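You operate a simulated robot arm through the tools that you are given. There is no shell and no other tool. Be economical: measure what you need, move in short steps, check, and stop when the job is done.

You run a simulated two-armed robot. Do the job below in one go: nothing can be reset, and whatever is moved stays where it is left.

TASK
Take the yellow lump and put it on the top of the glass slab. Take the lid off the foot cream tub and lay it down on the finishing bench. Stack the small tub with a white lid marked "UW62" from the bench over the lids drawer on top of the small tub with a white lid labelled "NR59". Open the rings drawer. The order is free.

The check looks at the end state, three seconds after you hand in, the way a careful person would. Anything else that was tipped, shoved, dropped, spilled or broken makes it a failure. A push-on lid holds only when it is set on centred and level and pressed home; a screw cap is set on level and turned clockwise until tight.

THE ROBOT
Two 7-joint arms with two-finger grippers on one trunk, on a base that drives. Base frame: it is fixed to the floor where the robot stands at the start and does not move with it; the origin is under the middle of the robot, x ahead of it, y to its left, z up; the surface under the hand at the start is at about z = 0.9. Lengths are in m, angles in degrees, forces in N, time in s.
The left shoulder is at the start at [0.024, 0.214, 1.231], the right one opposite. With the tool pointing down near the work surface each hand reaches from about 0.18 to 0.76 m from the robot's upright axis, wherever it stands, measured 20 degrees to its own side. Places, roughly: foot cream tub [0.5, 3, 1]; rings drawer [-0.5, -3.2, 0.8]; small tub with a white lid [0.75, -0.25, 1]; top of the glass slab (20x24 cm) [0.56, 1.16, 0.92]; yellow lump (5x5x3 cm) [0.6, -0.1, 0.9]. Payload 2.2 kg a hand.
The tool frame of a hand sits at the grasp point between the pads (the TCP): z along the fingers, y along the line on which they close. The tips reach 0.019 m beyond it. Largest opening 0.116 m; the body of the gripper starts 0.07 m behind the TCP.
Orientation is told as [roll, pitch, yaw] about the base's x, y, z axes, in that order, counted from this pose: with the fingers straight down and closing along the base's y, the tool's x points along the base's -x, its y along +y and its z along -z.

THE INTERFACE
- The arms move only by the tool servo_tool. It takes "left_motion", "right_motion" or both (then of equal length, played together; a hand with none holds still); each is a list of rows, each a list of 7 numbers: the shift along the tool's x, y, z in units of 500 mm (1.0 is 500 mm), then the turn, a rotation vector about the tool's x, y, z in units of 45 degrees (1.0 is 45 degrees), then the opening in per cent of the stroke, from 0 (shut) to 100 (fully open). In form: [[x, y, z, ax, ay, az, grip], ...]. A call has 1 to 10 rows; each row is the pose to reach, as a shift and turn from the pose commanded when the call began, along the tool's axes at that moment. A call with a number of a shift or a turn outside -1 to 1 is refused whole. Rows are played at 5 a second. More than 0.05 m and 8.6 degrees between two rows, or a gripper value outside its range, and nothing of the call is played. Where a pose cannot be reached the arm comes as near as it can. A force on the tool above 40 N (or 10 N above the force at the start of the call, whichever is more), or a blocked arm, ends the call early, and 0.2 s more pass. Each finger halts on what it meets, pressing with about 43 N; the grip force reading is that of the motor and also rises with nothing between the fingers. The clock runs only during rows and for 0.2 s after the last one: add rows that repeat a pose to give the fingers time. It gives the time, the measured TCP pose, the force on the tool (base axes), the opening and the grip force at its end, in the units of the frame above (readings bear some noise), with the torque about the TCP (base axes, N m) and any sound that the robot's microphone picked up, and new pictures: "show" is both (left out), scene, wrist or none (wrist: the cameras of the hands that moved).
- Cameras (640 x 400 px; columns grow to the right, rows downward): "scene" is now at [0.1276, -0.036, 1.4093]; the picture's right is [-0.38, -0.93, 0.00], its down [-0.47, 0.19, -0.86] and it looks along [0.79, -0.33, -0.51] (base axes); focal length 271 px, centre (320, 200). "left" rides on the left gripper at [0.069, 0.015, -0.097] in its tool frame; the picture's right is [-0.21, 0.98, 0.00], its down [-0.76, -0.17, -0.63] and it looks along [-0.62, -0.14, 0.77] (tool axes); focal length 251 px, centre (320, 200). "right" rides on the right gripper at [0.069, -0.015, -0.097] in its tool frame; the picture's right is [0.21, 0.98, 0.00], its down [-0.76, 0.17, -0.63] and it looks along [-0.62, 0.14, 0.77] (tool axes); focal length 251 px, centre (320, 200). There is no depth. A picture from a camera that has moved, and an enlarged one, comes with that camera's place and axes in the base frame and with its lens.
- raise_lower(by): slides the trunk up (or, below 0, down) by that many m; the arms and the scene camera ride with it, the base frame stays. It gives what a move gives, with no picture.
- roll_base(legs): drives the robot by 1 to 6 legs, each [ahead, left, turn to the left] in m, m and degrees, along the robot's own axes; the way and the turn of a leg run together, so that a leg with both is an arc; at most 1.5 m and 180 degrees a leg. The arms and the cameras ride along, it lands a little off, and it stops where it bumps. It gives what a move gives, and a new picture of the scene camera.
- aim_head(pan, tilt): turns the head with the scene camera to pan (to the left, within 80 degrees either way) and tilt (down, from -29 to 69), counted from straight ahead of the robot. It gives what a move gives, and a new picture of the scene camera.
- enlarge(camera, box): a new picture of the part [left, top, right, bottom] of that camera's present view, enlarged. The clock stands still meanwhile.
- job_done(): hands the job in; it is judged then, once.

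Go step by step. Nothing tells you exact positions but the pictures and the camera data: compare them with the known pose of the tool, close in by small moves and look again before you grip or let go. The budget is 165 turns and 260 pictures, counting those below and the enlarged ones. Unless the task says otherwise, let go and move clear before handing in.

The tools are called after "Request:" as a command line: name --argument value ..., lists and objects as JSON in quotes. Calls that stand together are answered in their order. servo_tool: Moves the arms, as the interface text tells. Its arguments: {"type":"object","properties":{"left_motion":{"type":"array","items":{"type":"array","items":{"type":"number"}}},"right_motion":{"type":"array","items":{"type":"array","items":{"type":"number"}}},"show":{"type":"string","enum":["both","scene","wrist","none"]}},"required":[]} The other tools are called the same way: raise_lower (by) slides the trunk up or down; roll_base (legs) drives the base; aim_head (pan, tilt) turns the head that bears the scene camera; enlarge (camera, box) takes an enlarged picture of a part of a camera's view; job_done () hands the job in.

At the start:

```text
time: 0.0
left_ee_pos: [0.4733, 0.0242, 1.2411]
left_ee_rot: [0.1, 0.2, 0.0]
left_ft_force: [0.2, -0.8, -0.5]
left_moment: [0.01, 0.0, -0.02]
left_opening: 0.1158
left_finger_force: 0.0
right_ee_pos: [0.4173, -0.3735, 1.168]
right_ee_rot: [0.1, 0.0, 0.0]
right_ft_force: [0.5, -0.2, 0.0]
right_moment: [-0.01, -0.03, -0.03]
right_opening: 0.1161
right_finger_force: 0.1
trunk travel left (down, up): [-0.375, 0.115]
robot x, y, heading: [-0.0002, -0.0027, -0.0]
head pan, tilt: [-22.3, 30.6]
```

scene: 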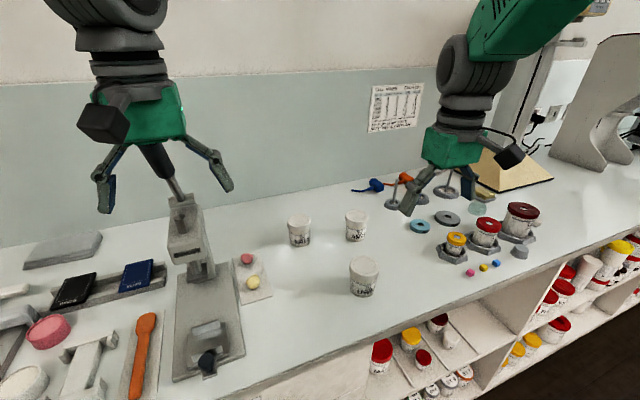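
right: 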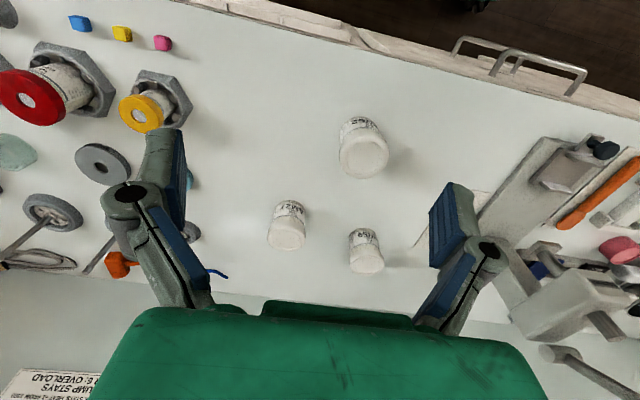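
left: 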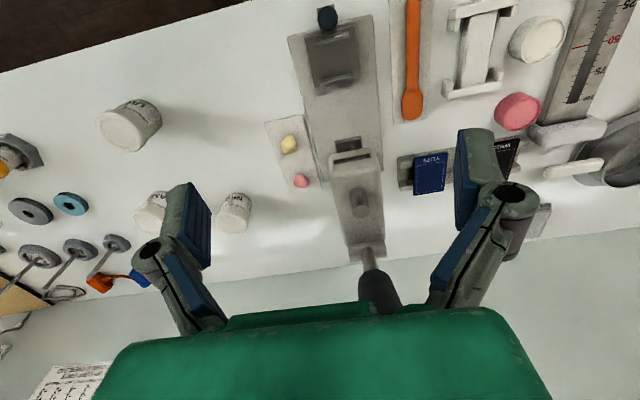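

I see three white-lidded tubs ahead and a tile with a yellow and a pink lump at about [0.61, -0.06]. First I read the tub labels and look closely at the lump.

Request:
enlarge --camera "scene" --box '[220, 200, 400, 312]'

Request:
enlarge --camera "right" --box '[250, 100, 410, 280]'

Request:
enlarge --camera "left" --box '[240, 90, 400, 190]'

```text
3.56 times, centred on (310, 256) of scene
camera zoom: at [0.1276, -0.036, 1.4093], right [-0.38, -0.93, 0.0], down [-0.47, 0.19, -0.86], along [0.79, -0.33, -0.51], focal length 964 px, centre (356, 1)
```

zoom: 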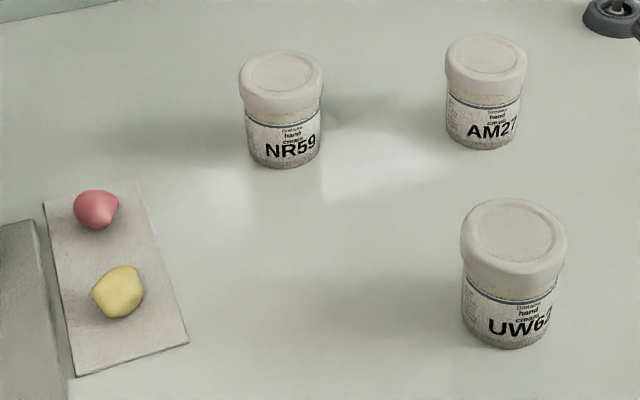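

```text
2.22 times, centred on (330, 190) of right
camera zoom: at [0.3496, -0.3889, 1.2646], right [-0.21, 0.98, 0.0], down [0.76, 0.17, 0.63], along [0.62, 0.14, -0.78], focal length 559 px, centre (298, 222)
```

zoom: 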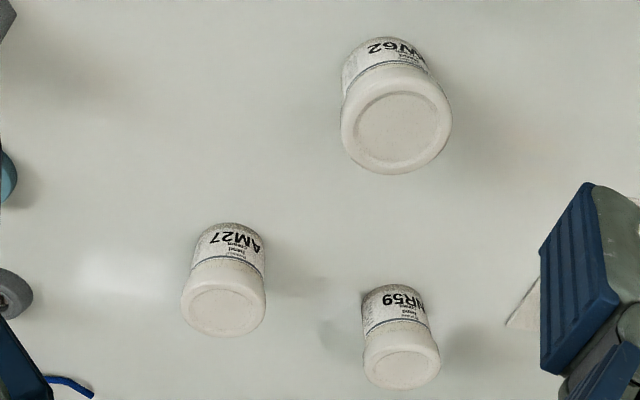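

```text
4.00 times, centred on (320, 140) of left
camera zoom: at [0.404, 0.0395, 1.3375], right [0.21, 0.98, 0.0], down [0.76, -0.17, 0.63], along [0.62, -0.13, -0.78], focal length 1006 px, centre (320, 440)
```

zoom: 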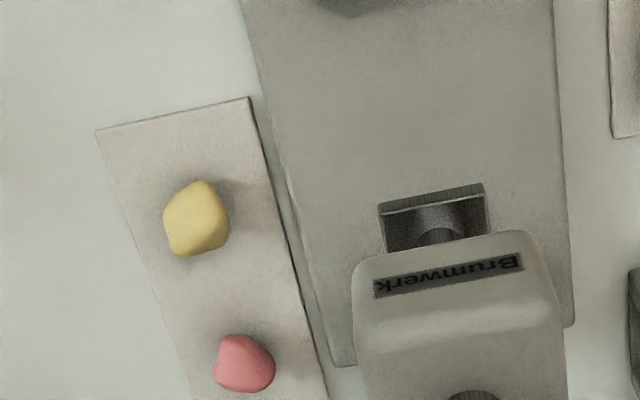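

The three tubs are alike; I take UW62's lid at about [0.493, -0.296, 0.977] and NR59's at [0.712, -0.217, 0.976]. The right hand goes above UW62, and the left hand goes above the yellow lump.

Request:
servo_tool --right_motion '[[-0.05, 0.05, 0.045, 0, 0, 0, 100], [-0.1, 0.1, 0.09, 0, 0, 0, 100], [-0.152, 0.155, 0.136, 0, 0, 0, 100], [-0.152, 0.155, 0.136, 0, 0, 0, 100]]' --left_motion '[[-0.07, -0.04, 0.04, 0, 0, 0, 100], [-0.14, -0.08, 0.08, 0, 0, 0, 70], [-0.2, -0.12, 0.12, 0, 0, 0, 50], [-0.27, -0.17, 0.16, 0, 0, 0, 50]]'

```text
time: 1.0
left_ee_pos: [0.6093, -0.0616, 1.1653]
left_ee_rot: [0.2, -0.1, 0.2]
left_ft_force: [0.4, 0.6, 0.1]
left_moment: [-0.01, -0.01, -0.01]
left_opening: 0.0581
left_finger_force: 0.0
right_ee_pos: [0.4915, -0.2942, 1.1077]
right_ee_rot: [0.0, -0.1, 0.0]
right_ft_force: [-0.1, 0.9, 0.3]
right_moment: [0.02, 0.02, 0.02]
right_opening: 0.116
right_finger_force: 0.0
trunk travel left (down, up): [-0.375, 0.115]
robot x, y, heading: [-0.0001, -0.0001, 0.0]
head pan, tilt: [-22.3, 30.6]
camera scene: at [0.1285, -0.0352, 1.4092], right [-0.38, -0.93, 0.0], down [-0.47, 0.19, -0.86], along [0.79, -0.33, -0.51], focal length 271 px, centre (320, 200)
camera right: at [0.4227, -0.3089, 1.2038], right [-0.21, 0.98, 0.0], down [0.75, 0.17, 0.63], along [0.62, 0.14, -0.77], focal length 251 px, centre (320, 200)
camera left: at [0.5385, -0.0469, 1.2627], right [0.21, 0.98, 0.0], down [0.75, -0.17, 0.63], along [0.62, -0.13, -0.77], focal length 251 px, centre (320, 200)
```

scene: 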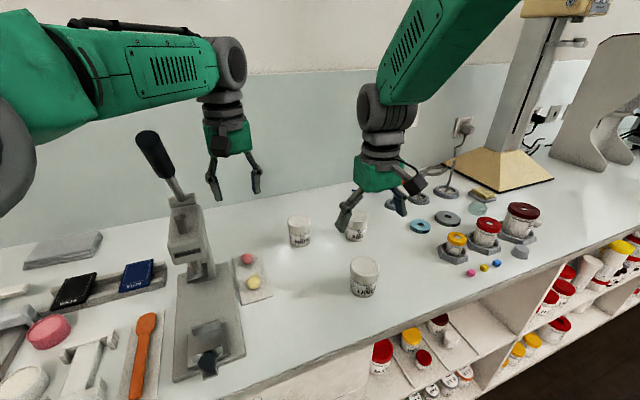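
right: 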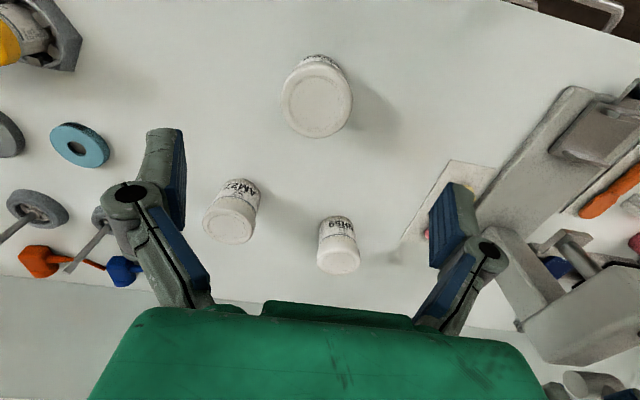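
left: 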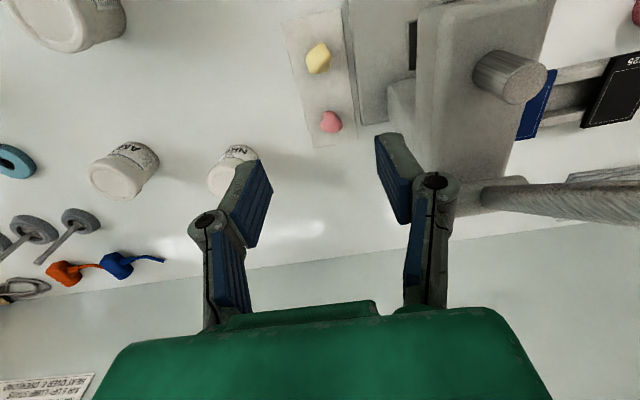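

UW62 sits right under the right hand. I descend and grip it around its lid, and pull the left hand back out of the way.

Request:
servo_tool --right_motion '[[-0.004, -0.002, 0.09, 0, 0, 0, 100], [-0.004, -0.002, 0.17, 0, 0, 0, 100], [-0.004, -0.002, 0.24, 0, 0, 0, 100], [-0.004, -0.002, 0.3, 0, 0, 0, 100], [-0.004, -0.002, 0.3, 0, 0, 0, 100], [-0.004, -0.002, 0.3, 0, 0, 0, 100]]' --left_motion '[[0.05, 0.06, -0.04, 0, 0, 0, 50], [0.1, 0.12, -0.08, 0, 0, 0, 50], [0.16, 0.18, -0.1, 0, 0, 0, 50], [0.22, 0.25, -0.12, 0, 0, 0, 50], [0.28, 0.3, -0.15, 0, 0, 0, 50], [0.34, 0.36, -0.15, 0, 0, 0, 50]]'

```text
time: 1.7
left_ee_pos: [0.5467, -0.0068, 1.2066]
left_ee_rot: [-0.5, -0.5, -0.5]
left_ft_force: [3.6, -6.6, -2.0]
left_moment: [0.51, 0.3, -0.1]
left_opening: 0.0581
left_finger_force: 0.1
right_ee_pos: [0.4909, -0.2989, 1.0159]
right_ee_rot: [0.0, -0.4, 0.0]
right_ft_force: [0.2, 0.3, 0.5]
right_moment: [0.02, -0.02, -0.04]
right_opening: 0.116
right_finger_force: 0.0
trunk travel left (down, up): [-0.375, 0.115]
robot x, y, heading: [-0.0007, -0.0067, -0.3]
head pan, tilt: [-22.3, 30.6]
stopped in row 3 (left hand): the force on the tool passed its limit at 63 N (the readings are from after the stop); the commanded pose is now the measured one
camera scene: at [0.1294, -0.0408, 1.4091], right [-0.38, -0.93, 0.0], down [-0.48, 0.2, -0.86], along [0.79, -0.32, -0.51], focal length 271 px, centre (320, 200)
camera right: at [0.4219, -0.3138, 1.1123], right [-0.21, 0.98, 0.0], down [0.75, 0.17, 0.64], along [0.62, 0.14, -0.77], focal length 251 px, centre (320, 200)
camera left: at [0.4766, 0.0096, 1.3025], right [0.22, 0.97, -0.01], down [0.75, -0.17, 0.64], along [0.62, -0.15, -0.77], focal length 251 px, centre (320, 200)
```

scene: 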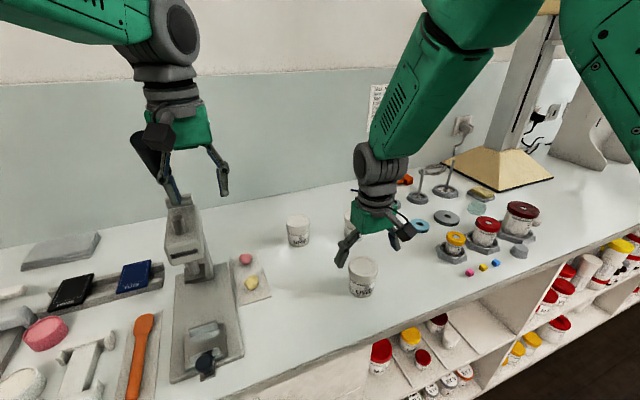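
right: 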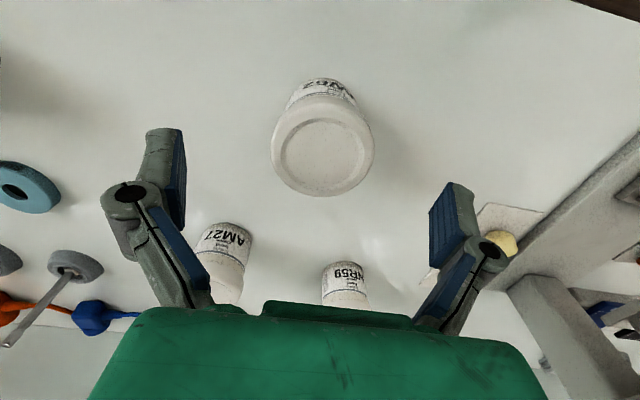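
left: 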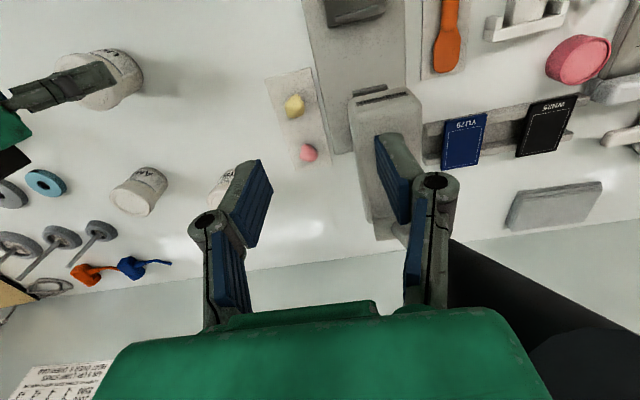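

The left hand touched the press lever on its way back. I will back it off to the right, then bring it up and towards me, with the right hand holding still.

Request:
servo_tool --left_motion '[[0.02, -0.06, 0, 0, 0, 0, 50], [0.08, -0.06, -0.04, 0, 0, 0, 50], [0.15, -0.06, -0.1, 0, 0, 0, 50], [0.23, -0.06, -0.15, 0, 0, 0, 50], [0.31, -0.04, -0.16, 0, 0, 0, 50], [0.34, 0.03, -0.16, 0, 0, 0, 50]]' --show "scene"

```text
time: 3.1
left_ee_pos: [0.3769, 0.0149, 1.283]
left_ee_rot: [-0.6, -0.2, -0.5]
left_ft_force: [-0.3, -0.4, 0.0]
left_moment: [-0.06, 0.03, 0.02]
left_opening: 0.058
left_finger_force: 0.0
right_ee_pos: [0.4915, -0.2944, 1.0165]
right_ee_rot: [-0.1, -0.3, 0.0]
right_ft_force: [-0.7, 0.4, 0.3]
right_moment: [-0.01, 0.01, 0.03]
right_opening: 0.116
right_finger_force: 0.0
trunk travel left (down, up): [-0.375, 0.115]
robot x, y, heading: [-0.0003, -0.0034, -0.3]
head pan, tilt: [-22.3, 30.6]
camera scene: at [0.1267, -0.0332, 1.4095], right [-0.38, -0.93, 0.0], down [-0.47, 0.19, -0.86], along [0.79, -0.33, -0.51], focal length 271 px, centre (320, 200)
```

scene: 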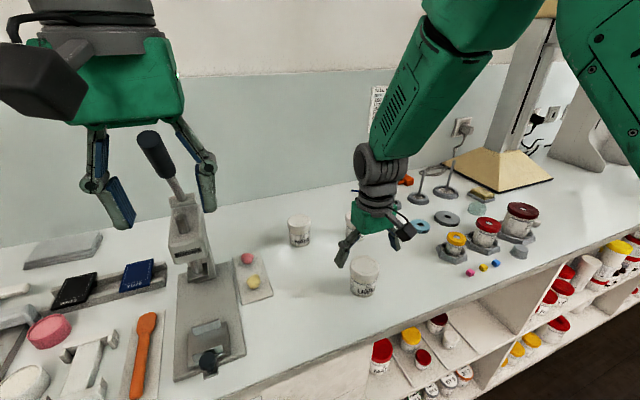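

The press looks unmoved and the left hand is clear. Now the right hand goes down the rest of the way on UW62 and closes.

Request:
servo_tool --right_motion '[[0, -0.002, 0.06, 0, 0, 0, 100], [0, -0.002, 0.113, 0, 0, 0, 100], [0, -0.002, 0.113, 0, 0, 0, 70], [0, -0.002, 0.113, 0, 0, 0, 50], [0, -0.002, 0.113, 0, 0, 0, 30], [0, -0.002, 0.113, 0, 0, 0, 30]]' --show "wrist"

```text
time: 4.5
left_ee_pos: [0.3764, 0.0136, 1.2835]
left_ee_rot: [-0.4, -0.4, -0.5]
left_ft_force: [-0.2, 0.2, 0.2]
left_moment: [0.02, 0.0, -0.01]
left_opening: 0.0578
left_finger_force: 0.1
right_ee_pos: [0.4908, -0.298, 0.9591]
right_ee_rot: [0.1, -0.3, -0.1]
right_ft_force: [-0.4, 0.6, 0.4]
right_moment: [0.01, 0.0, -0.01]
right_opening: 0.0625
right_finger_force: 42.8
trunk travel left (down, up): [-0.375, 0.115]
robot x, y, heading: [-0.0003, -0.0009, -0.2]
head pan, tilt: [-22.3, 30.6]
camera right: at [0.4217, -0.3129, 1.0543], right [-0.21, 0.98, 0.0], down [0.75, 0.17, 0.64], along [0.62, 0.14, -0.77], focal length 251 px, centre (320, 200)
```

right: 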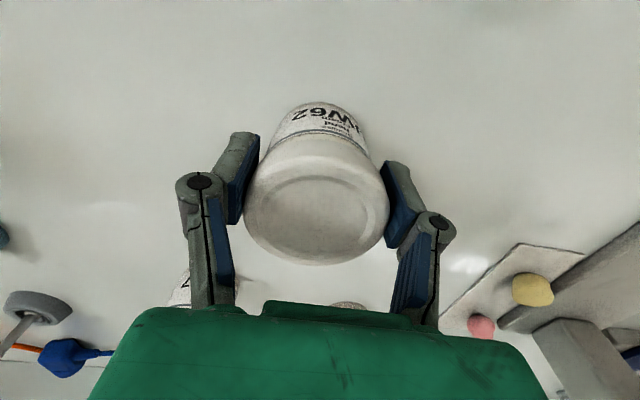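

UW62 is gripped at its 62 mm lid. I lift it 13 cm and move most of the way towards NR59, then look again.

Request:
servo_tool --right_motion '[[0, 0, -0.09, 0, 0, 0, 30], [0, 0, -0.18, 0, 0, 0, 30], [0, 0, -0.26, 0, 0, 0, 30], [-0.08, 0.03, -0.28, 0, 0, 0, 30], [-0.16, 0.06, -0.28, 0, 0, 0, 30], [-0.24, 0.09, -0.28, 0, 0, 0, 30], [-0.32, 0.12, -0.28, 0, 0, 0, 30], [-0.32, 0.12, -0.28, 0, 0, 0, 30]]'

```text
time: 6.3
left_ee_pos: [0.3764, 0.014, 1.2837]
left_ee_rot: [-0.6, -0.4, -0.5]
left_ft_force: [-0.5, -0.7, 0.8]
left_moment: [0.0, -0.02, 0.0]
left_opening: 0.0582
left_finger_force: 0.0
right_ee_pos: [0.651, -0.2399, 1.1015]
right_ee_rot: [0.1, -0.4, 0.0]
right_ft_force: [-0.3, -0.2, 0.2]
right_moment: [-0.02, -0.03, 0.0]
right_opening: 0.0346
right_finger_force: 0.1
trunk travel left (down, up): [-0.375, 0.115]
robot x, y, heading: [-0.001, -0.0028, -0.0]
head pan, tilt: [-22.3, 30.6]
camera scene: at [0.1276, -0.0358, 1.4094], right [-0.38, -0.93, 0.0], down [-0.47, 0.19, -0.86], along [0.79, -0.33, -0.51], focal length 271 px, centre (320, 200)
camera right: at [0.5816, -0.2535, 1.1983], right [-0.21, 0.98, 0.0], down [0.75, 0.17, 0.64], along [0.62, 0.14, -0.77], focal length 251 px, centre (320, 200)
```

scene: 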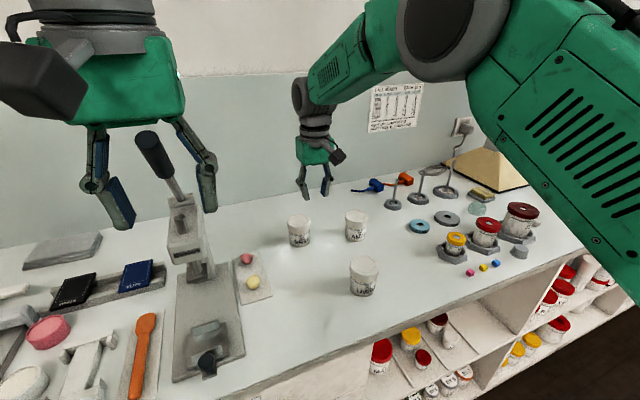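
right: 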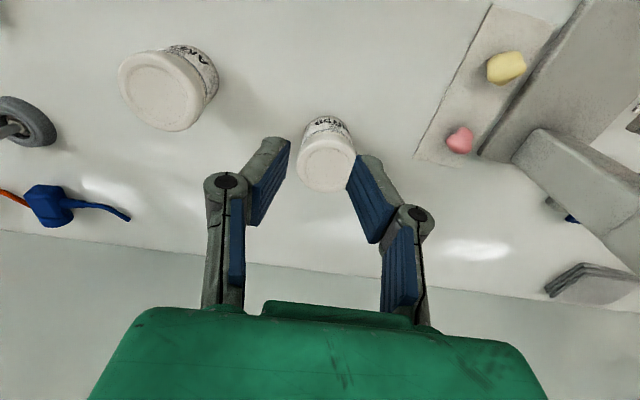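

The tub slipped out of the fingers and still stands where it was. I go back above it, check where it stands, and will grip lower with a full close.

Request:
servo_tool --right_motion '[[0.08, -0.03, 0, 0, 0, 0, 60], [0.16, -0.06, 0, 0, 0, 0, 100], [0.24, -0.09, 0, 0, 0, 0, 100], [0.32, -0.117, 0, 0, 0, 0, 100], [0.32, -0.117, 0.08, 0, 0, 0, 100], [0.32, -0.117, 0.12, 0, 0, 0, 100]]'

Request:
enlarge --camera "scene" --box '[300, 200, 430, 310]'

```text
time: 7.7
left_ee_pos: [0.3776, 0.0133, 1.2827]
left_ee_rot: [-0.4, -0.3, -0.5]
left_ft_force: [0.2, -0.5, -0.6]
left_moment: [0.0, 0.0, -0.01]
left_opening: 0.0581
left_finger_force: 0.0
right_ee_pos: [0.493, -0.2983, 1.0375]
right_ee_rot: [-0.1, -0.3, 0.0]
right_ft_force: [0.6, -0.4, -0.1]
right_moment: [-0.01, 0.04, 0.0]
right_opening: 0.1159
right_finger_force: 0.1
trunk travel left (down, up): [-0.375, 0.115]
robot x, y, heading: [0.0002, 0.0003, -0.3]
head pan, tilt: [-22.3, 30.6]
camera scene: at [0.1292, -0.0364, 1.4091], right [-0.38, -0.93, 0.0], down [-0.48, 0.2, -0.86], along [0.79, -0.33, -0.51], focal length 271 px, centre (320, 200)
camera right: at [0.4244, -0.313, 1.1347], right [-0.21, 0.98, 0.0], down [0.75, 0.17, 0.64], along [0.62, 0.14, -0.77], focal length 251 px, centre (320, 200)
```

scene: 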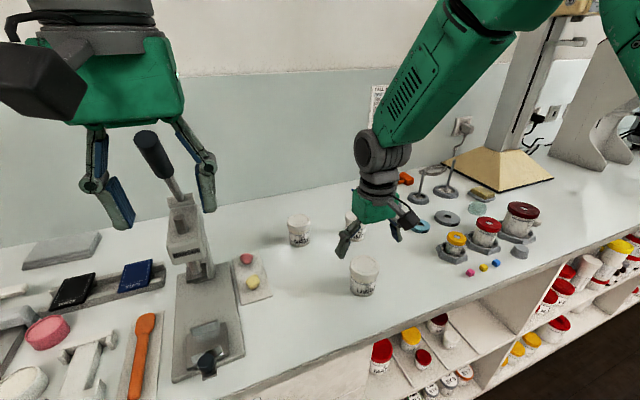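
right: 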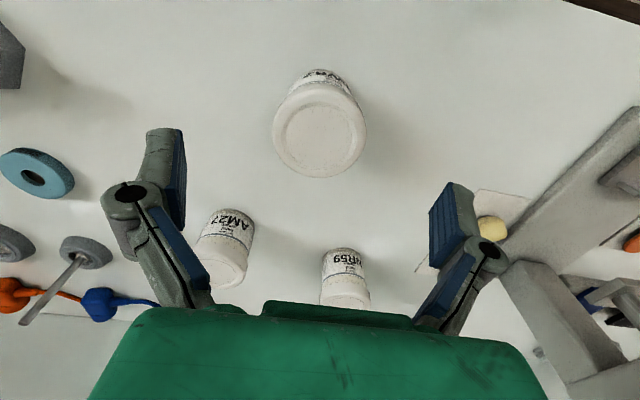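

```text
3.64 times, centred on (365, 255) of scene
camera zoom: at [0.1292, -0.0364, 1.4091], right [-0.38, -0.93, 0.0], down [-0.48, 0.2, -0.86], along [0.79, -0.33, -0.51], focal length 986 px, centre (156, 0)
```

zoom: 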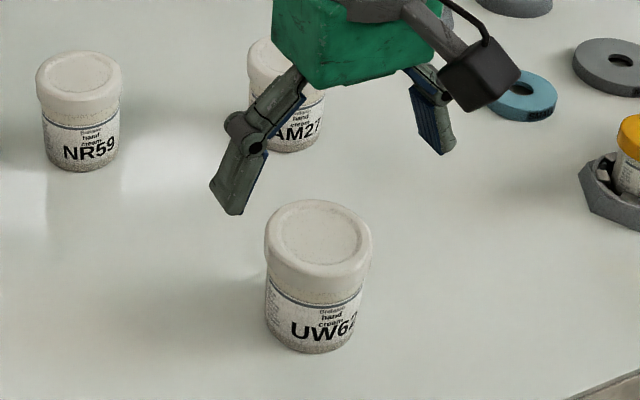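

UW62 stands upright at the same spot with its lid on. I go down to grip the body below the lid.

Request:
servo_tool --right_motion '[[0.002, 0, 0.08, 0, 0, 0, 100], [0.002, 0, 0.16, 0, 0, 0, 100], [0.002, 0, 0.2, 0, 0, 0, 100], [0.002, 0, 0.221, 0, 0, 0, 100], [0.002, 0, 0.221, 0, 0, 0, 70], [0.002, 0, 0.221, 0, 0, 0, 40], [0.002, 0, 0.221, 0, 0, 0, 10], [0.002, 0, 0.221, 0, 0, 0, 0], [0.002, 0, 0.221, 0, 0, 0, 0]]' --show "wrist"

```text
time: 9.8
left_ee_pos: [0.377, 0.0145, 1.2841]
left_ee_rot: [-0.6, -0.3, -0.5]
left_ft_force: [-0.4, -1.1, -0.1]
left_moment: [-0.01, 0.01, -0.03]
left_opening: 0.0583
left_finger_force: 0.2
right_ee_pos: [0.4917, -0.2958, 0.9294]
right_ee_rot: [-0.1, -0.8, 0.0]
right_ft_force: [-4.0, 0.5, 15.0]
right_moment: [0.05, 0.37, 0.01]
right_opening: 0.07
right_finger_force: 42.6
trunk travel left (down, up): [-0.375, 0.115]
robot x, y, heading: [-0.003, -0.0006, -0.2]
head pan, tilt: [-22.3, 30.6]
stopped in row 9 (right hand): the force on the tool passed its limit at 40 N (the readings are from after the stop); the commanded pose is now the measured one
camera right: at [0.422, -0.3111, 1.0257], right [-0.21, 0.98, 0.0], down [0.75, 0.17, 0.64], along [0.63, 0.13, -0.77], focal length 251 px, centre (320, 200)
```

right: 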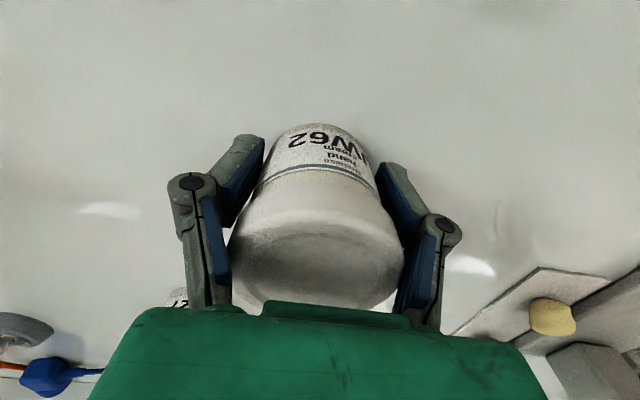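

The upper finger links met the lid this low (70 mm opening). I open, rise a little to z≈0.943, close fully and lift slowly by 2 cm to test.

Request:
servo_tool --right_motion '[[0, 0, 0, 0, 0, 0, 80], [0, 0, -0.028, 0, 0, 0, 80], [0, 0, -0.028, 0, 0, 0, 30], [0, 0, -0.028, 0, 0, 0, 0], [0, 0, -0.028, 0, 0, 0, 0], [0, 0, -0.028, 0, 0, 0, 0]]' --show "none"

Request:
servo_tool --right_motion '[[0, 0, -0.005, 0, 0, 0, 0], [0, 0, -0.01, 0, 0, 0, 0], [0, 0, -0.02, 0, 0, 0, 0], [0, 0, -0.03, 0, 0, 0, 0], [0, 0, -0.04, 0, 0, 0, 0], [0, 0, -0.04, 0, 0, 0, 0]]'

```text
time: 11.2
left_ee_pos: [0.3782, 0.0135, 1.2838]
left_ee_rot: [-0.6, -0.4, -0.5]
left_ft_force: [0.1, 0.1, -0.3]
left_moment: [-0.01, 0.0, -0.03]
left_opening: 0.0582
left_finger_force: 0.1
right_ee_pos: [0.492, -0.2979, 0.9425]
right_ee_rot: [-0.1, -0.7, -0.1]
right_ft_force: [0.0, 0.0, 0.4]
right_moment: [-0.01, 0.02, 0.0]
right_opening: 0.0633
right_finger_force: 42.6
trunk travel left (down, up): [-0.375, 0.115]
robot x, y, heading: [0.0078, -0.0011, -0.1]
head pan, tilt: [-22.3, 30.6]
```

```text
time: 12.6
left_ee_pos: [0.3767, 0.0126, 1.2839]
left_ee_rot: [-0.7, -0.4, -0.4]
left_ft_force: [-1.0, 0.1, 0.4]
left_moment: [-0.01, 0.0, -0.02]
left_opening: 0.058
left_finger_force: 0.0
right_ee_pos: [0.4923, -0.2964, 0.9631]
right_ee_rot: [-0.2, -0.7, 0.0]
right_ft_force: [-0.1, -0.6, -1.4]
right_moment: [0.01, 0.01, -0.01]
right_opening: 0.063
right_finger_force: 42.9
trunk travel left (down, up): [-0.375, 0.115]
robot x, y, heading: [-0.0035, -0.0023, -0.2]
head pan, tilt: [-22.3, 30.6]
camera scene: at [0.1279, -0.0364, 1.4093], right [-0.38, -0.93, 0.0], down [-0.47, 0.19, -0.86], along [0.79, -0.33, -0.51], focal length 271 px, centre (320, 200)
camera right: at [0.4225, -0.3118, 1.0589], right [-0.21, 0.98, 0.0], down [0.75, 0.17, 0.64], along [0.63, 0.13, -0.77], focal length 251 px, centre (320, 200)
```

scene: 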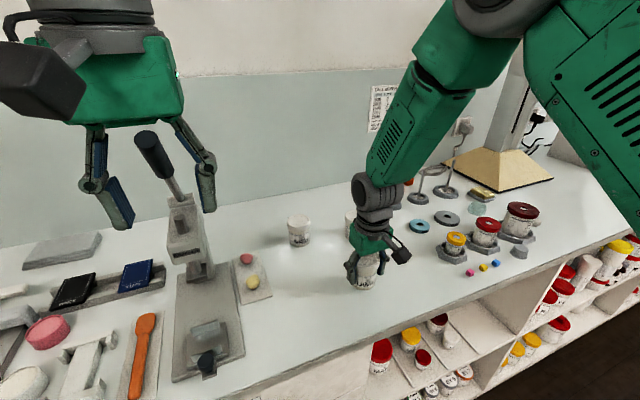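
right: 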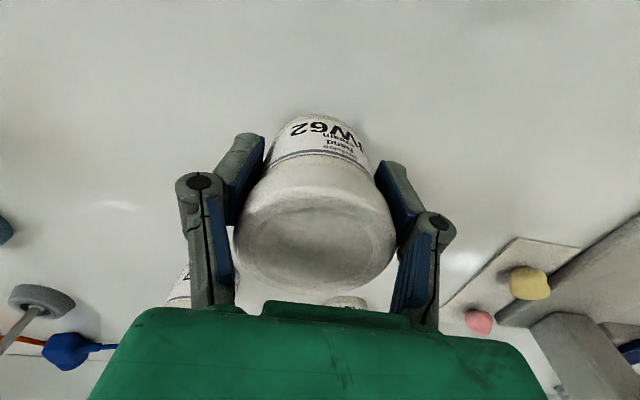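

It holds this time (the reading shows its weight). I lift it on slowly.

Request:
servo_tool --right_motion '[[0, 0, -0.02, 0, 0, 0, 0], [0, 0, -0.05, 0, 0, 0, 0], [0, 0, -0.08, 0, 0, 0, 0], [0, 0, -0.11, 0, 0, 0, 0], [0, 0, -0.14, 0, 0, 0, 0], [0, 0, -0.17, 0, 0, 0, 0], [0, 0, -0.19, 0, 0, 0, 0], [0, 0, -0.2, 0, 0, 0, 0]]' --show "wrist"

```text
time: 14.4
left_ee_pos: [0.3765, 0.0145, 1.2844]
left_ee_rot: [-0.6, -0.5, -0.6]
left_ft_force: [0.6, -0.2, 0.7]
left_moment: [0.03, -0.01, -0.02]
left_opening: 0.0578
left_finger_force: 0.2
right_ee_pos: [0.4923, -0.2969, 1.0628]
right_ee_rot: [-0.2, -0.7, 0.0]
right_ft_force: [-0.6, -0.3, -0.2]
right_moment: [-0.04, 0.03, 0.01]
right_opening: 0.0629
right_finger_force: 42.7
trunk travel left (down, up): [-0.375, 0.115]
robot x, y, heading: [0.0011, -0.0013, 0.2]
head pan, tilt: [-22.3, 30.6]
camera right: at [0.4222, -0.3122, 1.1586], right [-0.21, 0.98, 0.0], down [0.75, 0.17, 0.64], along [0.63, 0.13, -0.77], focal length 251 px, centre (320, 200)
```

right: 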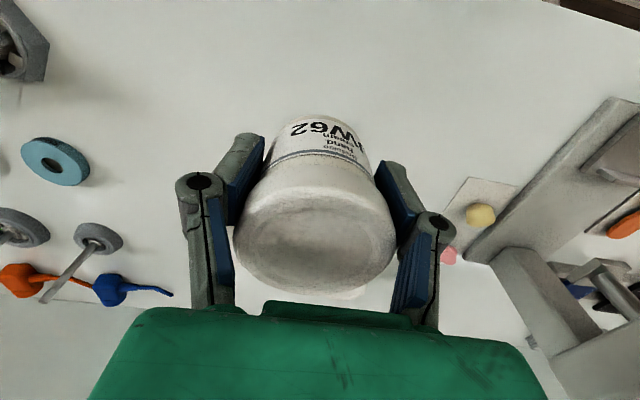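

It is carried well. Now I move over NR59 at about [0.711, -0.217] at a steady pace.

Request:
servo_tool --right_motion '[[-0.03, 0.01, 0, 0, 0.005, 0, 0], [-0.08, 0.03, 0, 0, 0.015, 0, 0], [-0.14, 0.05, 0, 0, 0.015, 0, 0], [-0.2, 0.072, 0, 0, 0.015, 0, 0], [-0.26, 0.094, 0, 0, 0.015, 0, 0], [-0.32, 0.116, 0, 0, 0.015, 0, 0], [-0.37, 0.134, 0, 0, 0.015, 0, 0], [-0.42, 0.153, 0, 0, 0.015, 0, 0], [-0.438, 0.16, 0, 0, 0.015, 0, 0], [-0.438, 0.16, 0, 0, 0.015, 0, 0]]'

Request:
enlarge --camera "scene" --box '[240, 150, 400, 250]'

```text
time: 16.6
left_ee_pos: [0.3764, 0.0141, 1.2846]
left_ee_rot: [-0.6, -0.4, -0.5]
left_ft_force: [-0.3, 0.5, 0.0]
left_moment: [0.03, 0.01, -0.03]
left_opening: 0.058
left_finger_force: 0.0
right_ee_pos: [0.7133, -0.2178, 1.0653]
right_ee_rot: [-0.1, 0.0, 0.0]
right_ft_force: [0.5, -0.6, -1.1]
right_moment: [0.0, 0.01, 0.01]
right_opening: 0.063
right_finger_force: 42.7
trunk travel left (down, up): [-0.375, 0.115]
robot x, y, heading: [-0.0012, 0.0015, -0.1]
head pan, tilt: [-22.3, 30.6]
camera scene: at [0.1285, -0.0356, 1.4093], right [-0.38, -0.93, 0.0], down [-0.47, 0.19, -0.86], along [0.79, -0.33, -0.51], focal length 271 px, centre (320, 200)
camera right: at [0.6437, -0.2321, 1.1627], right [-0.21, 0.98, 0.0], down [0.76, 0.17, 0.63], along [0.62, 0.13, -0.77], focal length 251 px, centre (320, 200)
```

scene: 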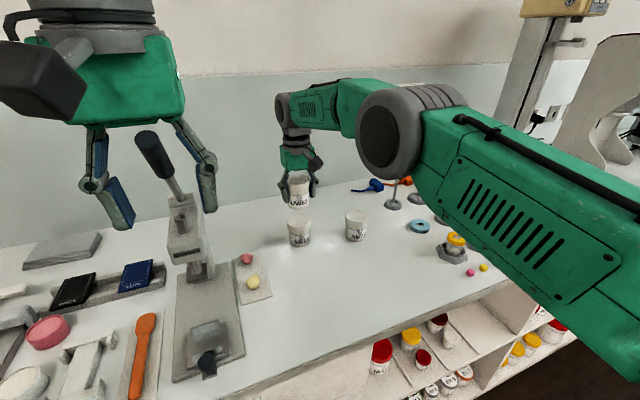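
right: 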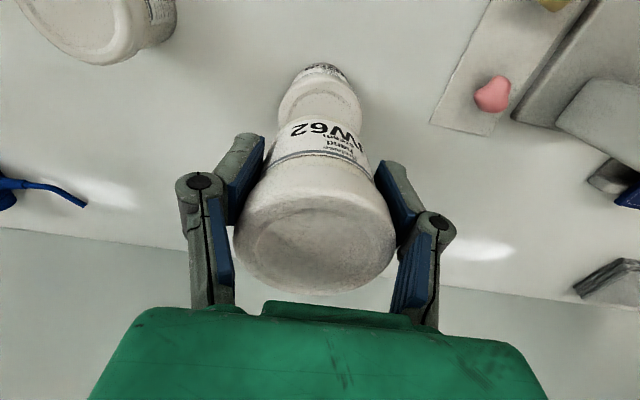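

```text
4.00 times, centred on (320, 200) of scene
camera zoom: at [0.1285, -0.0356, 1.4093], right [-0.38, -0.93, 0.0], down [-0.47, 0.19, -0.86], along [0.79, -0.33, -0.51], focal length 1085 px, centre (320, 200)
```

zoom: 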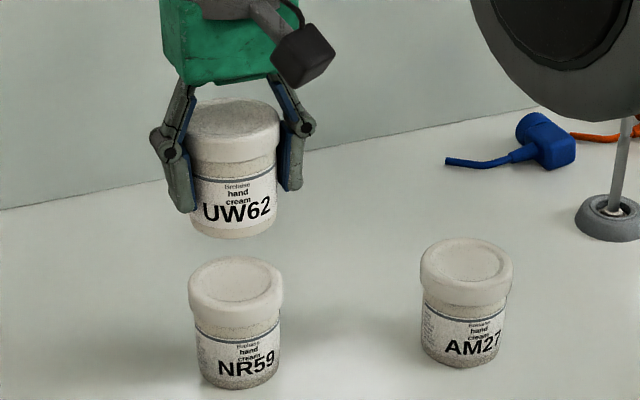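

UW62 hangs aligned over NR59 to within about 2–3 mm. I nudge 2 mm to the left and lower it slowly, reading the force.

Request:
servo_tool --right_motion '[[0, 0.004, 0.02, 0, 0, 0, 0], [0, 0.004, 0.04, 0, 0, 0, 0], [0, 0.004, 0.06, 0, 0, 0, 0], [0, 0.004, 0.075, 0, 0, 0, 0], [0, 0.004, 0.083, 0, 0, 0, 0], [0, 0.004, 0.087, 0, 0, 0, 0], [0, 0.004, 0.087, 0, 0, 0, 0]]' --show "none"

Request:
enlarge --camera "scene" --box '[250, 160, 350, 250]'

```text
time: 18.2
left_ee_pos: [0.3752, 0.0134, 1.2826]
left_ee_rot: [-0.6, -0.5, -0.5]
left_ft_force: [0.4, -0.1, 0.6]
left_moment: [0.0, 0.04, 0.0]
left_opening: 0.0582
left_finger_force: 0.0
right_ee_pos: [0.7114, -0.2157, 1.0209]
right_ee_rot: [-0.1, 0.0, 0.0]
right_ft_force: [0.2, 0.1, -1.1]
right_moment: [0.0, 0.02, 0.02]
right_opening: 0.063
right_finger_force: 42.7
trunk travel left (down, up): [-0.375, 0.115]
robot x, y, heading: [-0.0024, -0.0016, -0.1]
head pan, tilt: [-22.3, 30.6]
```

```text
4.44 times, centred on (300, 205) of scene
camera zoom: at [0.1289, -0.0356, 1.4092], right [-0.38, -0.93, 0.0], down [-0.47, 0.19, -0.86], along [0.79, -0.33, -0.51], focal length 1205 px, centre (409, 178)
```

zoom: 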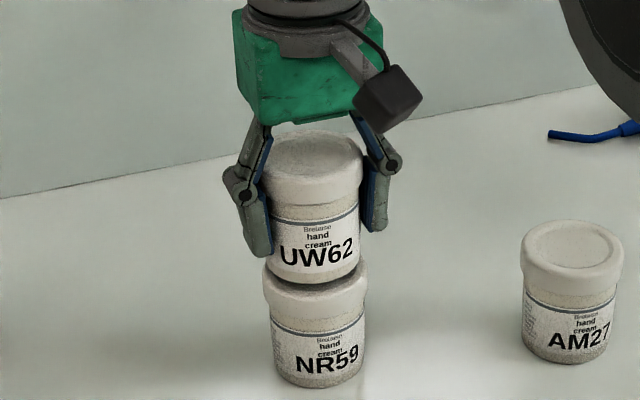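

The tubs are well aligned and almost touching. I lower in millimetre steps until the force shows contact.

Request:
servo_tool --right_motion '[[0, 0, 0.002, 0, 0, 0, 0], [0, 0, 0.004, 0, 0, 0, 0], [0, 0, 0.004, 0, 0, 0, 0]]' --show "none"

Request:
servo_tool --right_motion '[[0, 0, 0.001, 0, 0, 0, 0], [0, 0, 0.002, 0, 0, 0, 0], [0, 0, 0.002, 0, 0, 0, 0]]' --show "none"

```text
time: 19.0
left_ee_pos: [0.3767, 0.0134, 1.2842]
left_ee_rot: [-0.6, -0.4, -0.6]
left_ft_force: [1.3, 0.0, -0.6]
left_moment: [-0.01, 0.01, 0.03]
left_opening: 0.0582
left_finger_force: 0.0
right_ee_pos: [0.7125, -0.2148, 1.02]
right_ee_rot: [-0.1, 0.0, 0.1]
right_ft_force: [-0.3, -0.5, -1.4]
right_moment: [-0.02, 0.02, -0.01]
right_opening: 0.063
right_finger_force: 42.8
trunk travel left (down, up): [-0.375, 0.115]
robot x, y, heading: [0.0027, -0.0018, -0.3]
head pan, tilt: [-22.3, 30.6]
```

```text
time: 19.8
left_ee_pos: [0.3761, 0.0141, 1.2839]
left_ee_rot: [-0.6, -0.4, -0.5]
left_ft_force: [-0.1, 0.3, 0.5]
left_moment: [-0.02, 0.02, -0.01]
left_opening: 0.0581
left_finger_force: 0.1
right_ee_pos: [0.7115, -0.2133, 1.0191]
right_ee_rot: [-0.1, 0.0, 0.0]
right_ft_force: [0.1, 1.1, -0.7]
right_moment: [-0.01, 0.01, 0.01]
right_opening: 0.0629
right_finger_force: 43.4
trunk travel left (down, up): [-0.375, 0.115]
robot x, y, heading: [-0.0054, 0.0004, -0.0]
head pan, tilt: [-22.3, 30.6]
```

Still no clear contact; I go on down in small steps.

Request:
servo_tool --right_motion '[[0, 0, 0.002, 0, 0, 0, 0], [0, 0, 0.003, 0, 0, 0, 0], [0, 0, 0.004, 0, 0, 0, 0], [0, 0, 0.004, 0, 0, 0, 0]]' --show "none"

Request:
enlarge --camera "scene" --box '[270, 170, 330, 250]'

```text
time: 20.8
left_ee_pos: [0.3754, 0.0142, 1.2834]
left_ee_rot: [-0.7, -0.3, -0.5]
left_ft_force: [0.5, -0.6, 0.7]
left_moment: [0.0, -0.01, -0.02]
left_opening: 0.0583
left_finger_force: 0.0
right_ee_pos: [0.7109, -0.2138, 1.0174]
right_ee_rot: [-0.1, -0.2, 0.0]
right_ft_force: [0.2, 0.5, 6.0]
right_moment: [0.05, -0.28, 0.01]
right_opening: 0.0634
right_finger_force: 42.5
trunk travel left (down, up): [-0.375, 0.115]
robot x, y, heading: [-0.0007, -0.0019, -0.1]
head pan, tilt: [-22.3, 30.6]
```

```text
5.00 times, centred on (300, 210) of scene
camera zoom: at [0.1277, -0.035, 1.4094], right [-0.38, -0.93, 0.0], down [-0.47, 0.19, -0.86], along [0.79, -0.33, -0.51], focal length 1356 px, centre (420, 150)
```

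zoom: 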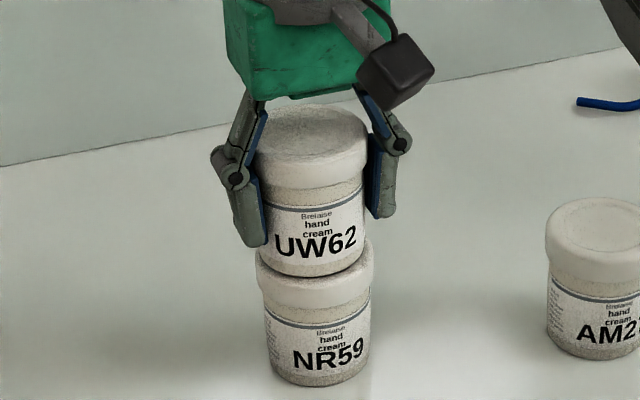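

Contact is made (about 7 N up). I open the fingers and rise straight up.

Request:
servo_tool --right_motion '[[0, 0, -0.002, 0, 0, 0, 60], [0, 0, -0.002, 0, 0, 0, 75], [0, 0, -0.002, 0, 0, 0, 85], [0, 0, -0.03, 0, 0, 0, 85], [0, 0, -0.08, 0, 0, 0, 85], [0, 0, -0.15, 0, 0, 0, 85], [0, 0, -0.22, 0, 0, 0, 85]]'

Request:
enlarge --camera "scene" --box '[220, 150, 380, 290]'

```text
time: 22.4
left_ee_pos: [0.3756, 0.0146, 1.2837]
left_ee_rot: [-0.5, -0.4, -0.5]
left_ft_force: [-0.4, 0.1, -0.8]
left_moment: [-0.04, -0.02, -0.01]
left_opening: 0.0579
left_finger_force: 0.0
right_ee_pos: [0.7132, -0.2129, 1.1283]
right_ee_rot: [0.0, 0.0, 0.0]
right_ft_force: [-0.1, -0.4, -0.3]
right_moment: [0.0, -0.02, -0.01]
right_opening: 0.0985
right_finger_force: 0.0
trunk travel left (down, up): [-0.375, 0.115]
robot x, y, heading: [-0.0001, -0.0011, 0.0]
head pan, tilt: [-22.3, 30.6]
camera scene: at [0.1282, -0.0353, 1.4093], right [-0.38, -0.93, 0.0], down [-0.47, 0.19, -0.86], along [0.79, -0.33, -0.51], focal length 271 px, centre (320, 200)
camera right: at [0.6442, -0.2281, 1.2237], right [-0.21, 0.98, 0.0], down [0.76, 0.17, 0.63], along [0.62, 0.13, -0.77], focal length 251 px, centre (320, 200)
```

scene: 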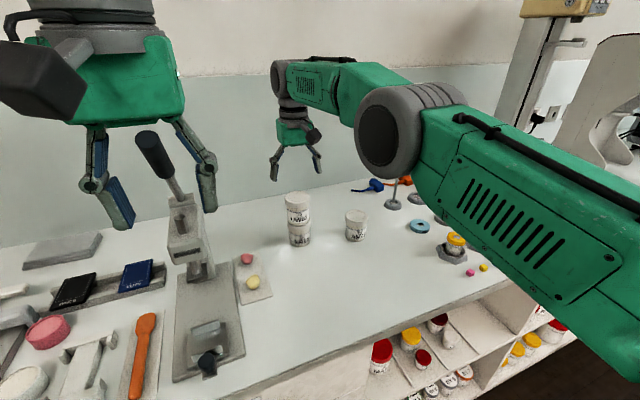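
right: 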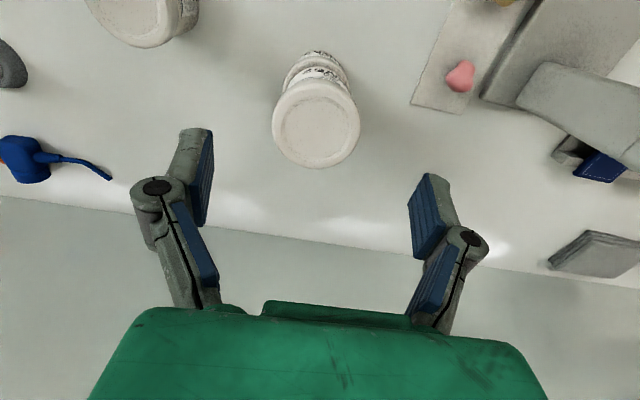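

```text
2.86 times, centred on (300, 220) of scene
camera zoom: at [0.1282, -0.0353, 1.4093], right [-0.38, -0.93, 0.0], down [-0.47, 0.19, -0.86], along [0.79, -0.33, -0.51], focal length 775 px, centre (377, 143)
```

zoom: 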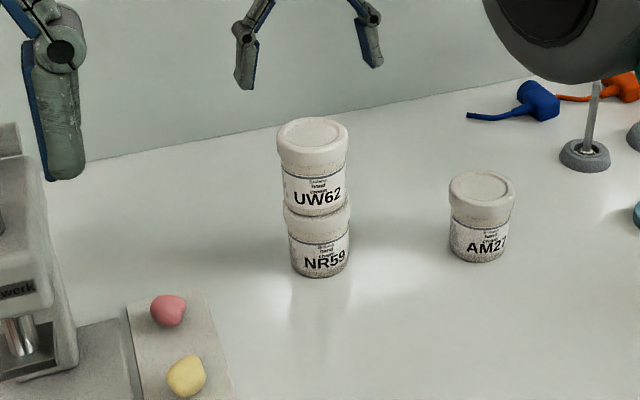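

The stack stands straight. Next the right hand moves above the yellow lump, turning so that its fingers will close along x, away from the press.

Request:
servo_tool --right_motion '[[0.04, 0.05, 0, 0, 0, -0.167, 70], [0.08, 0.1, 0, 0, 0, -0.333, 50], [0.12, 0.15, 0, 0, 0, -0.5, 50], [0.16, 0.2, 0, 0, 0, -0.667, 50], [0.2, 0.25, 0, 0, 0, -0.833, 50], [0.232, 0.304, 0, 0, 0, -1, 50]]' --show "none"

Request:
servo_tool --right_motion '[[0, 0, 0, 0, 0, -0.167, 50], [0, 0, 0, 0, 0, -0.333, 50], [0, 0, 0, 0, 0, -0.5, 50], [0, 0, 0, 0, 0, -0.667, 50], [0, 0, 0, 0, 0, -0.833, 50], [0, 0, 0, 0, 0, -1, 50], [0, 0, 0, 0, 0, -1, 50]]'

```text
time: 23.8
left_ee_pos: [0.3757, 0.0171, 1.2839]
left_ee_rot: [-0.7, -0.4, -0.5]
left_ft_force: [-0.3, 0.0, 0.3]
left_moment: [0.01, -0.01, 0.0]
left_opening: 0.0577
left_finger_force: 0.1
right_ee_pos: [0.5913, -0.0613, 1.1292]
right_ee_rot: [-0.1, 0.1, 45.2]
right_ft_force: [0.9, 0.3, 1.1]
right_moment: [0.01, -0.01, 0.0]
right_opening: 0.0581
right_finger_force: 0.0
trunk travel left (down, up): [-0.375, 0.115]
robot x, y, heading: [-0.0015, -0.0003, -0.2]
head pan, tilt: [-22.3, 30.6]
```

```text
time: 25.4
left_ee_pos: [0.3761, 0.0151, 1.2847]
left_ee_rot: [-0.6, -0.4, -0.4]
left_ft_force: [0.6, -0.8, 0.1]
left_moment: [-0.03, -0.01, 0.02]
left_opening: 0.0578
left_finger_force: 0.1
right_ee_pos: [0.5929, -0.0602, 1.1272]
right_ee_rot: [-0.1, 0.1, 90.0]
right_ft_force: [0.5, 0.1, 0.3]
right_moment: [0.0, -0.01, 0.01]
right_opening: 0.0579
right_finger_force: 0.0
trunk travel left (down, up): [-0.375, 0.115]
robot x, y, heading: [-0.0048, 0.0037, -0.2]
head pan, tilt: [-22.3, 30.6]
camera scene: at [0.128, -0.0345, 1.4093], right [-0.38, -0.93, 0.0], down [-0.47, 0.19, -0.86], along [0.79, -0.33, -0.51], focal length 271 px, centre (320, 200)
camera right: at [0.6088, -0.1302, 1.224], right [-0.98, -0.22, 0.0], down [-0.17, 0.76, 0.63], along [-0.14, 0.62, -0.78], focal length 251 px, centre (320, 200)
```

scene: 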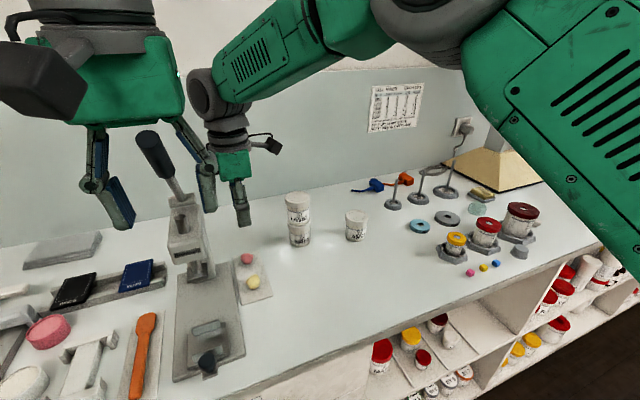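
right: 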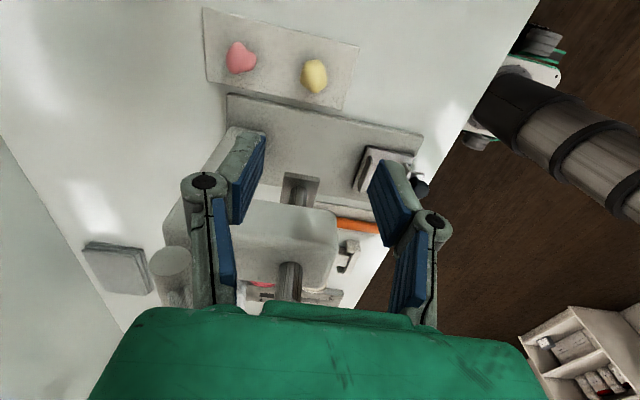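

The lump is at about [0.599, -0.061]; the hand must shift 6 mm in x. I descend to just above it and look.

Request:
servo_tool --right_motion '[[0, -0.012, 0.08, 0, 0, 0, 50], [0, -0.012, 0.16, 0, 0, 0, 50], [0, -0.012, 0.24, 0, 0, 0, 50], [0, -0.012, 0.31, 0, 0, 0, 50], [0, -0.012, 0.35, 0, 0, 0, 50], [0, -0.012, 0.35, 0, 0, 0, 50]]'

Request:
enlarge --camera "scene" --box '[200, 220, 320, 320]'

```text
time: 26.8
left_ee_pos: [0.3753, 0.0144, 1.2848]
left_ee_rot: [-0.5, -0.4, -0.5]
left_ft_force: [-0.4, -0.4, 0.2]
left_moment: [0.04, 0.02, 0.0]
left_opening: 0.058
left_finger_force: 0.0
right_ee_pos: [0.5987, -0.0639, 0.9524]
right_ee_rot: [0.0, 0.1, 90.1]
right_ft_force: [0.3, -0.8, -0.2]
right_moment: [-0.04, -0.04, -0.01]
right_opening: 0.058
right_finger_force: 0.0
trunk travel left (down, up): [-0.375, 0.115]
robot x, y, heading: [0.0013, -0.0009, -0.1]
head pan, tilt: [-22.3, 30.6]
camera scene: at [0.1278, -0.0344, 1.4094], right [-0.38, -0.93, 0.0], down [-0.47, 0.19, -0.86], along [0.79, -0.33, -0.51], focal length 271 px, centre (320, 200)
camera right: at [0.6139, -0.1322, 1.0488], right [-0.98, -0.21, 0.0], down [-0.17, 0.76, 0.63], along [-0.13, 0.62, -0.78], focal length 251 px, centre (320, 200)
```

scene: 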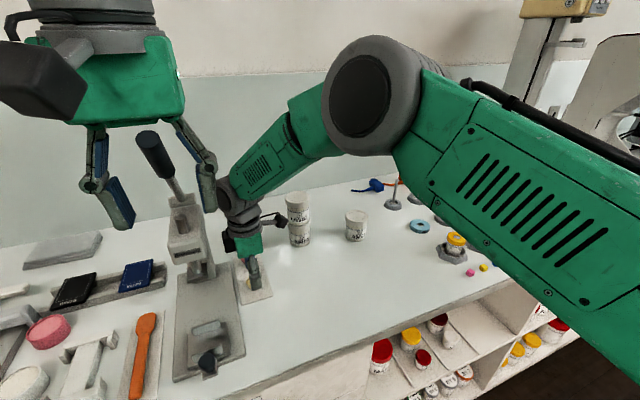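
right: 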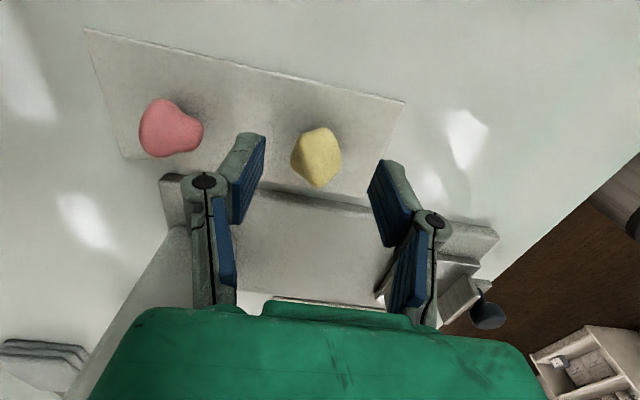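

```text
4.00 times, centred on (260, 270) of scene
camera zoom: at [0.1278, -0.0344, 1.4094], right [-0.38, -0.93, 0.0], down [-0.47, 0.19, -0.86], along [0.79, -0.33, -0.51], focal length 1085 px, centre (560, -80)
```

zoom: 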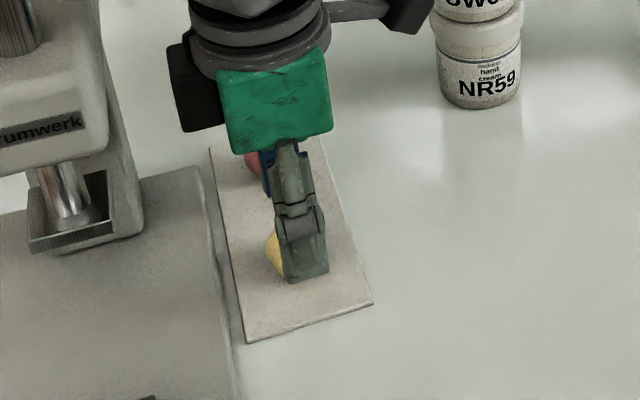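

The lump lies between the fingers. I shift 4 mm to the left, go down to z≈0.929 and close gently.

Request:
servo_tool --right_motion '[[-0.008, -0.003, 0.02, 0, 0, 0, 50], [-0.008, -0.003, 0.036, 0, 0, 0, 50], [-0.008, -0.003, 0.047, 0, 0, 0, 50], [-0.008, -0.003, 0.047, 0, 0, 0, 40], [-0.008, -0.003, 0.047, 0, 0, 0, 30], [-0.008, -0.003, 0.047, 0, 0, 0, 20], [-0.008, -0.003, 0.047, 0, 0, 0, 15], [-0.008, -0.003, 0.047, 0, 0, 0, 15]]' --show "wrist"

```text
time: 28.6
left_ee_pos: [0.3776, 0.0144, 1.2839]
left_ee_rot: [-0.6, -0.4, -0.6]
left_ft_force: [-1.0, -0.7, -0.1]
left_moment: [0.02, 0.02, 0.01]
left_opening: 0.0579
left_finger_force: 0.0
right_ee_pos: [0.5991, -0.0581, 0.9283]
right_ee_rot: [0.0, 0.0, 90.0]
right_ft_force: [0.4, 0.5, -0.4]
right_moment: [0.04, -0.01, -0.01]
right_opening: 0.0414
right_finger_force: 43.3
trunk travel left (down, up): [-0.375, 0.115]
robot x, y, heading: [0.0018, -0.0005, -0.0]
head pan, tilt: [-22.3, 30.6]
camera right: at [0.6161, -0.1264, 1.0237], right [-0.98, -0.21, 0.0], down [-0.17, 0.76, 0.63], along [-0.13, 0.62, -0.78], focal length 251 px, centre (320, 200)
```

right: 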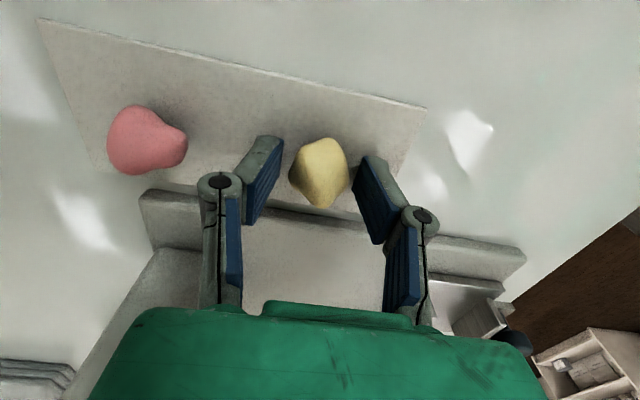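

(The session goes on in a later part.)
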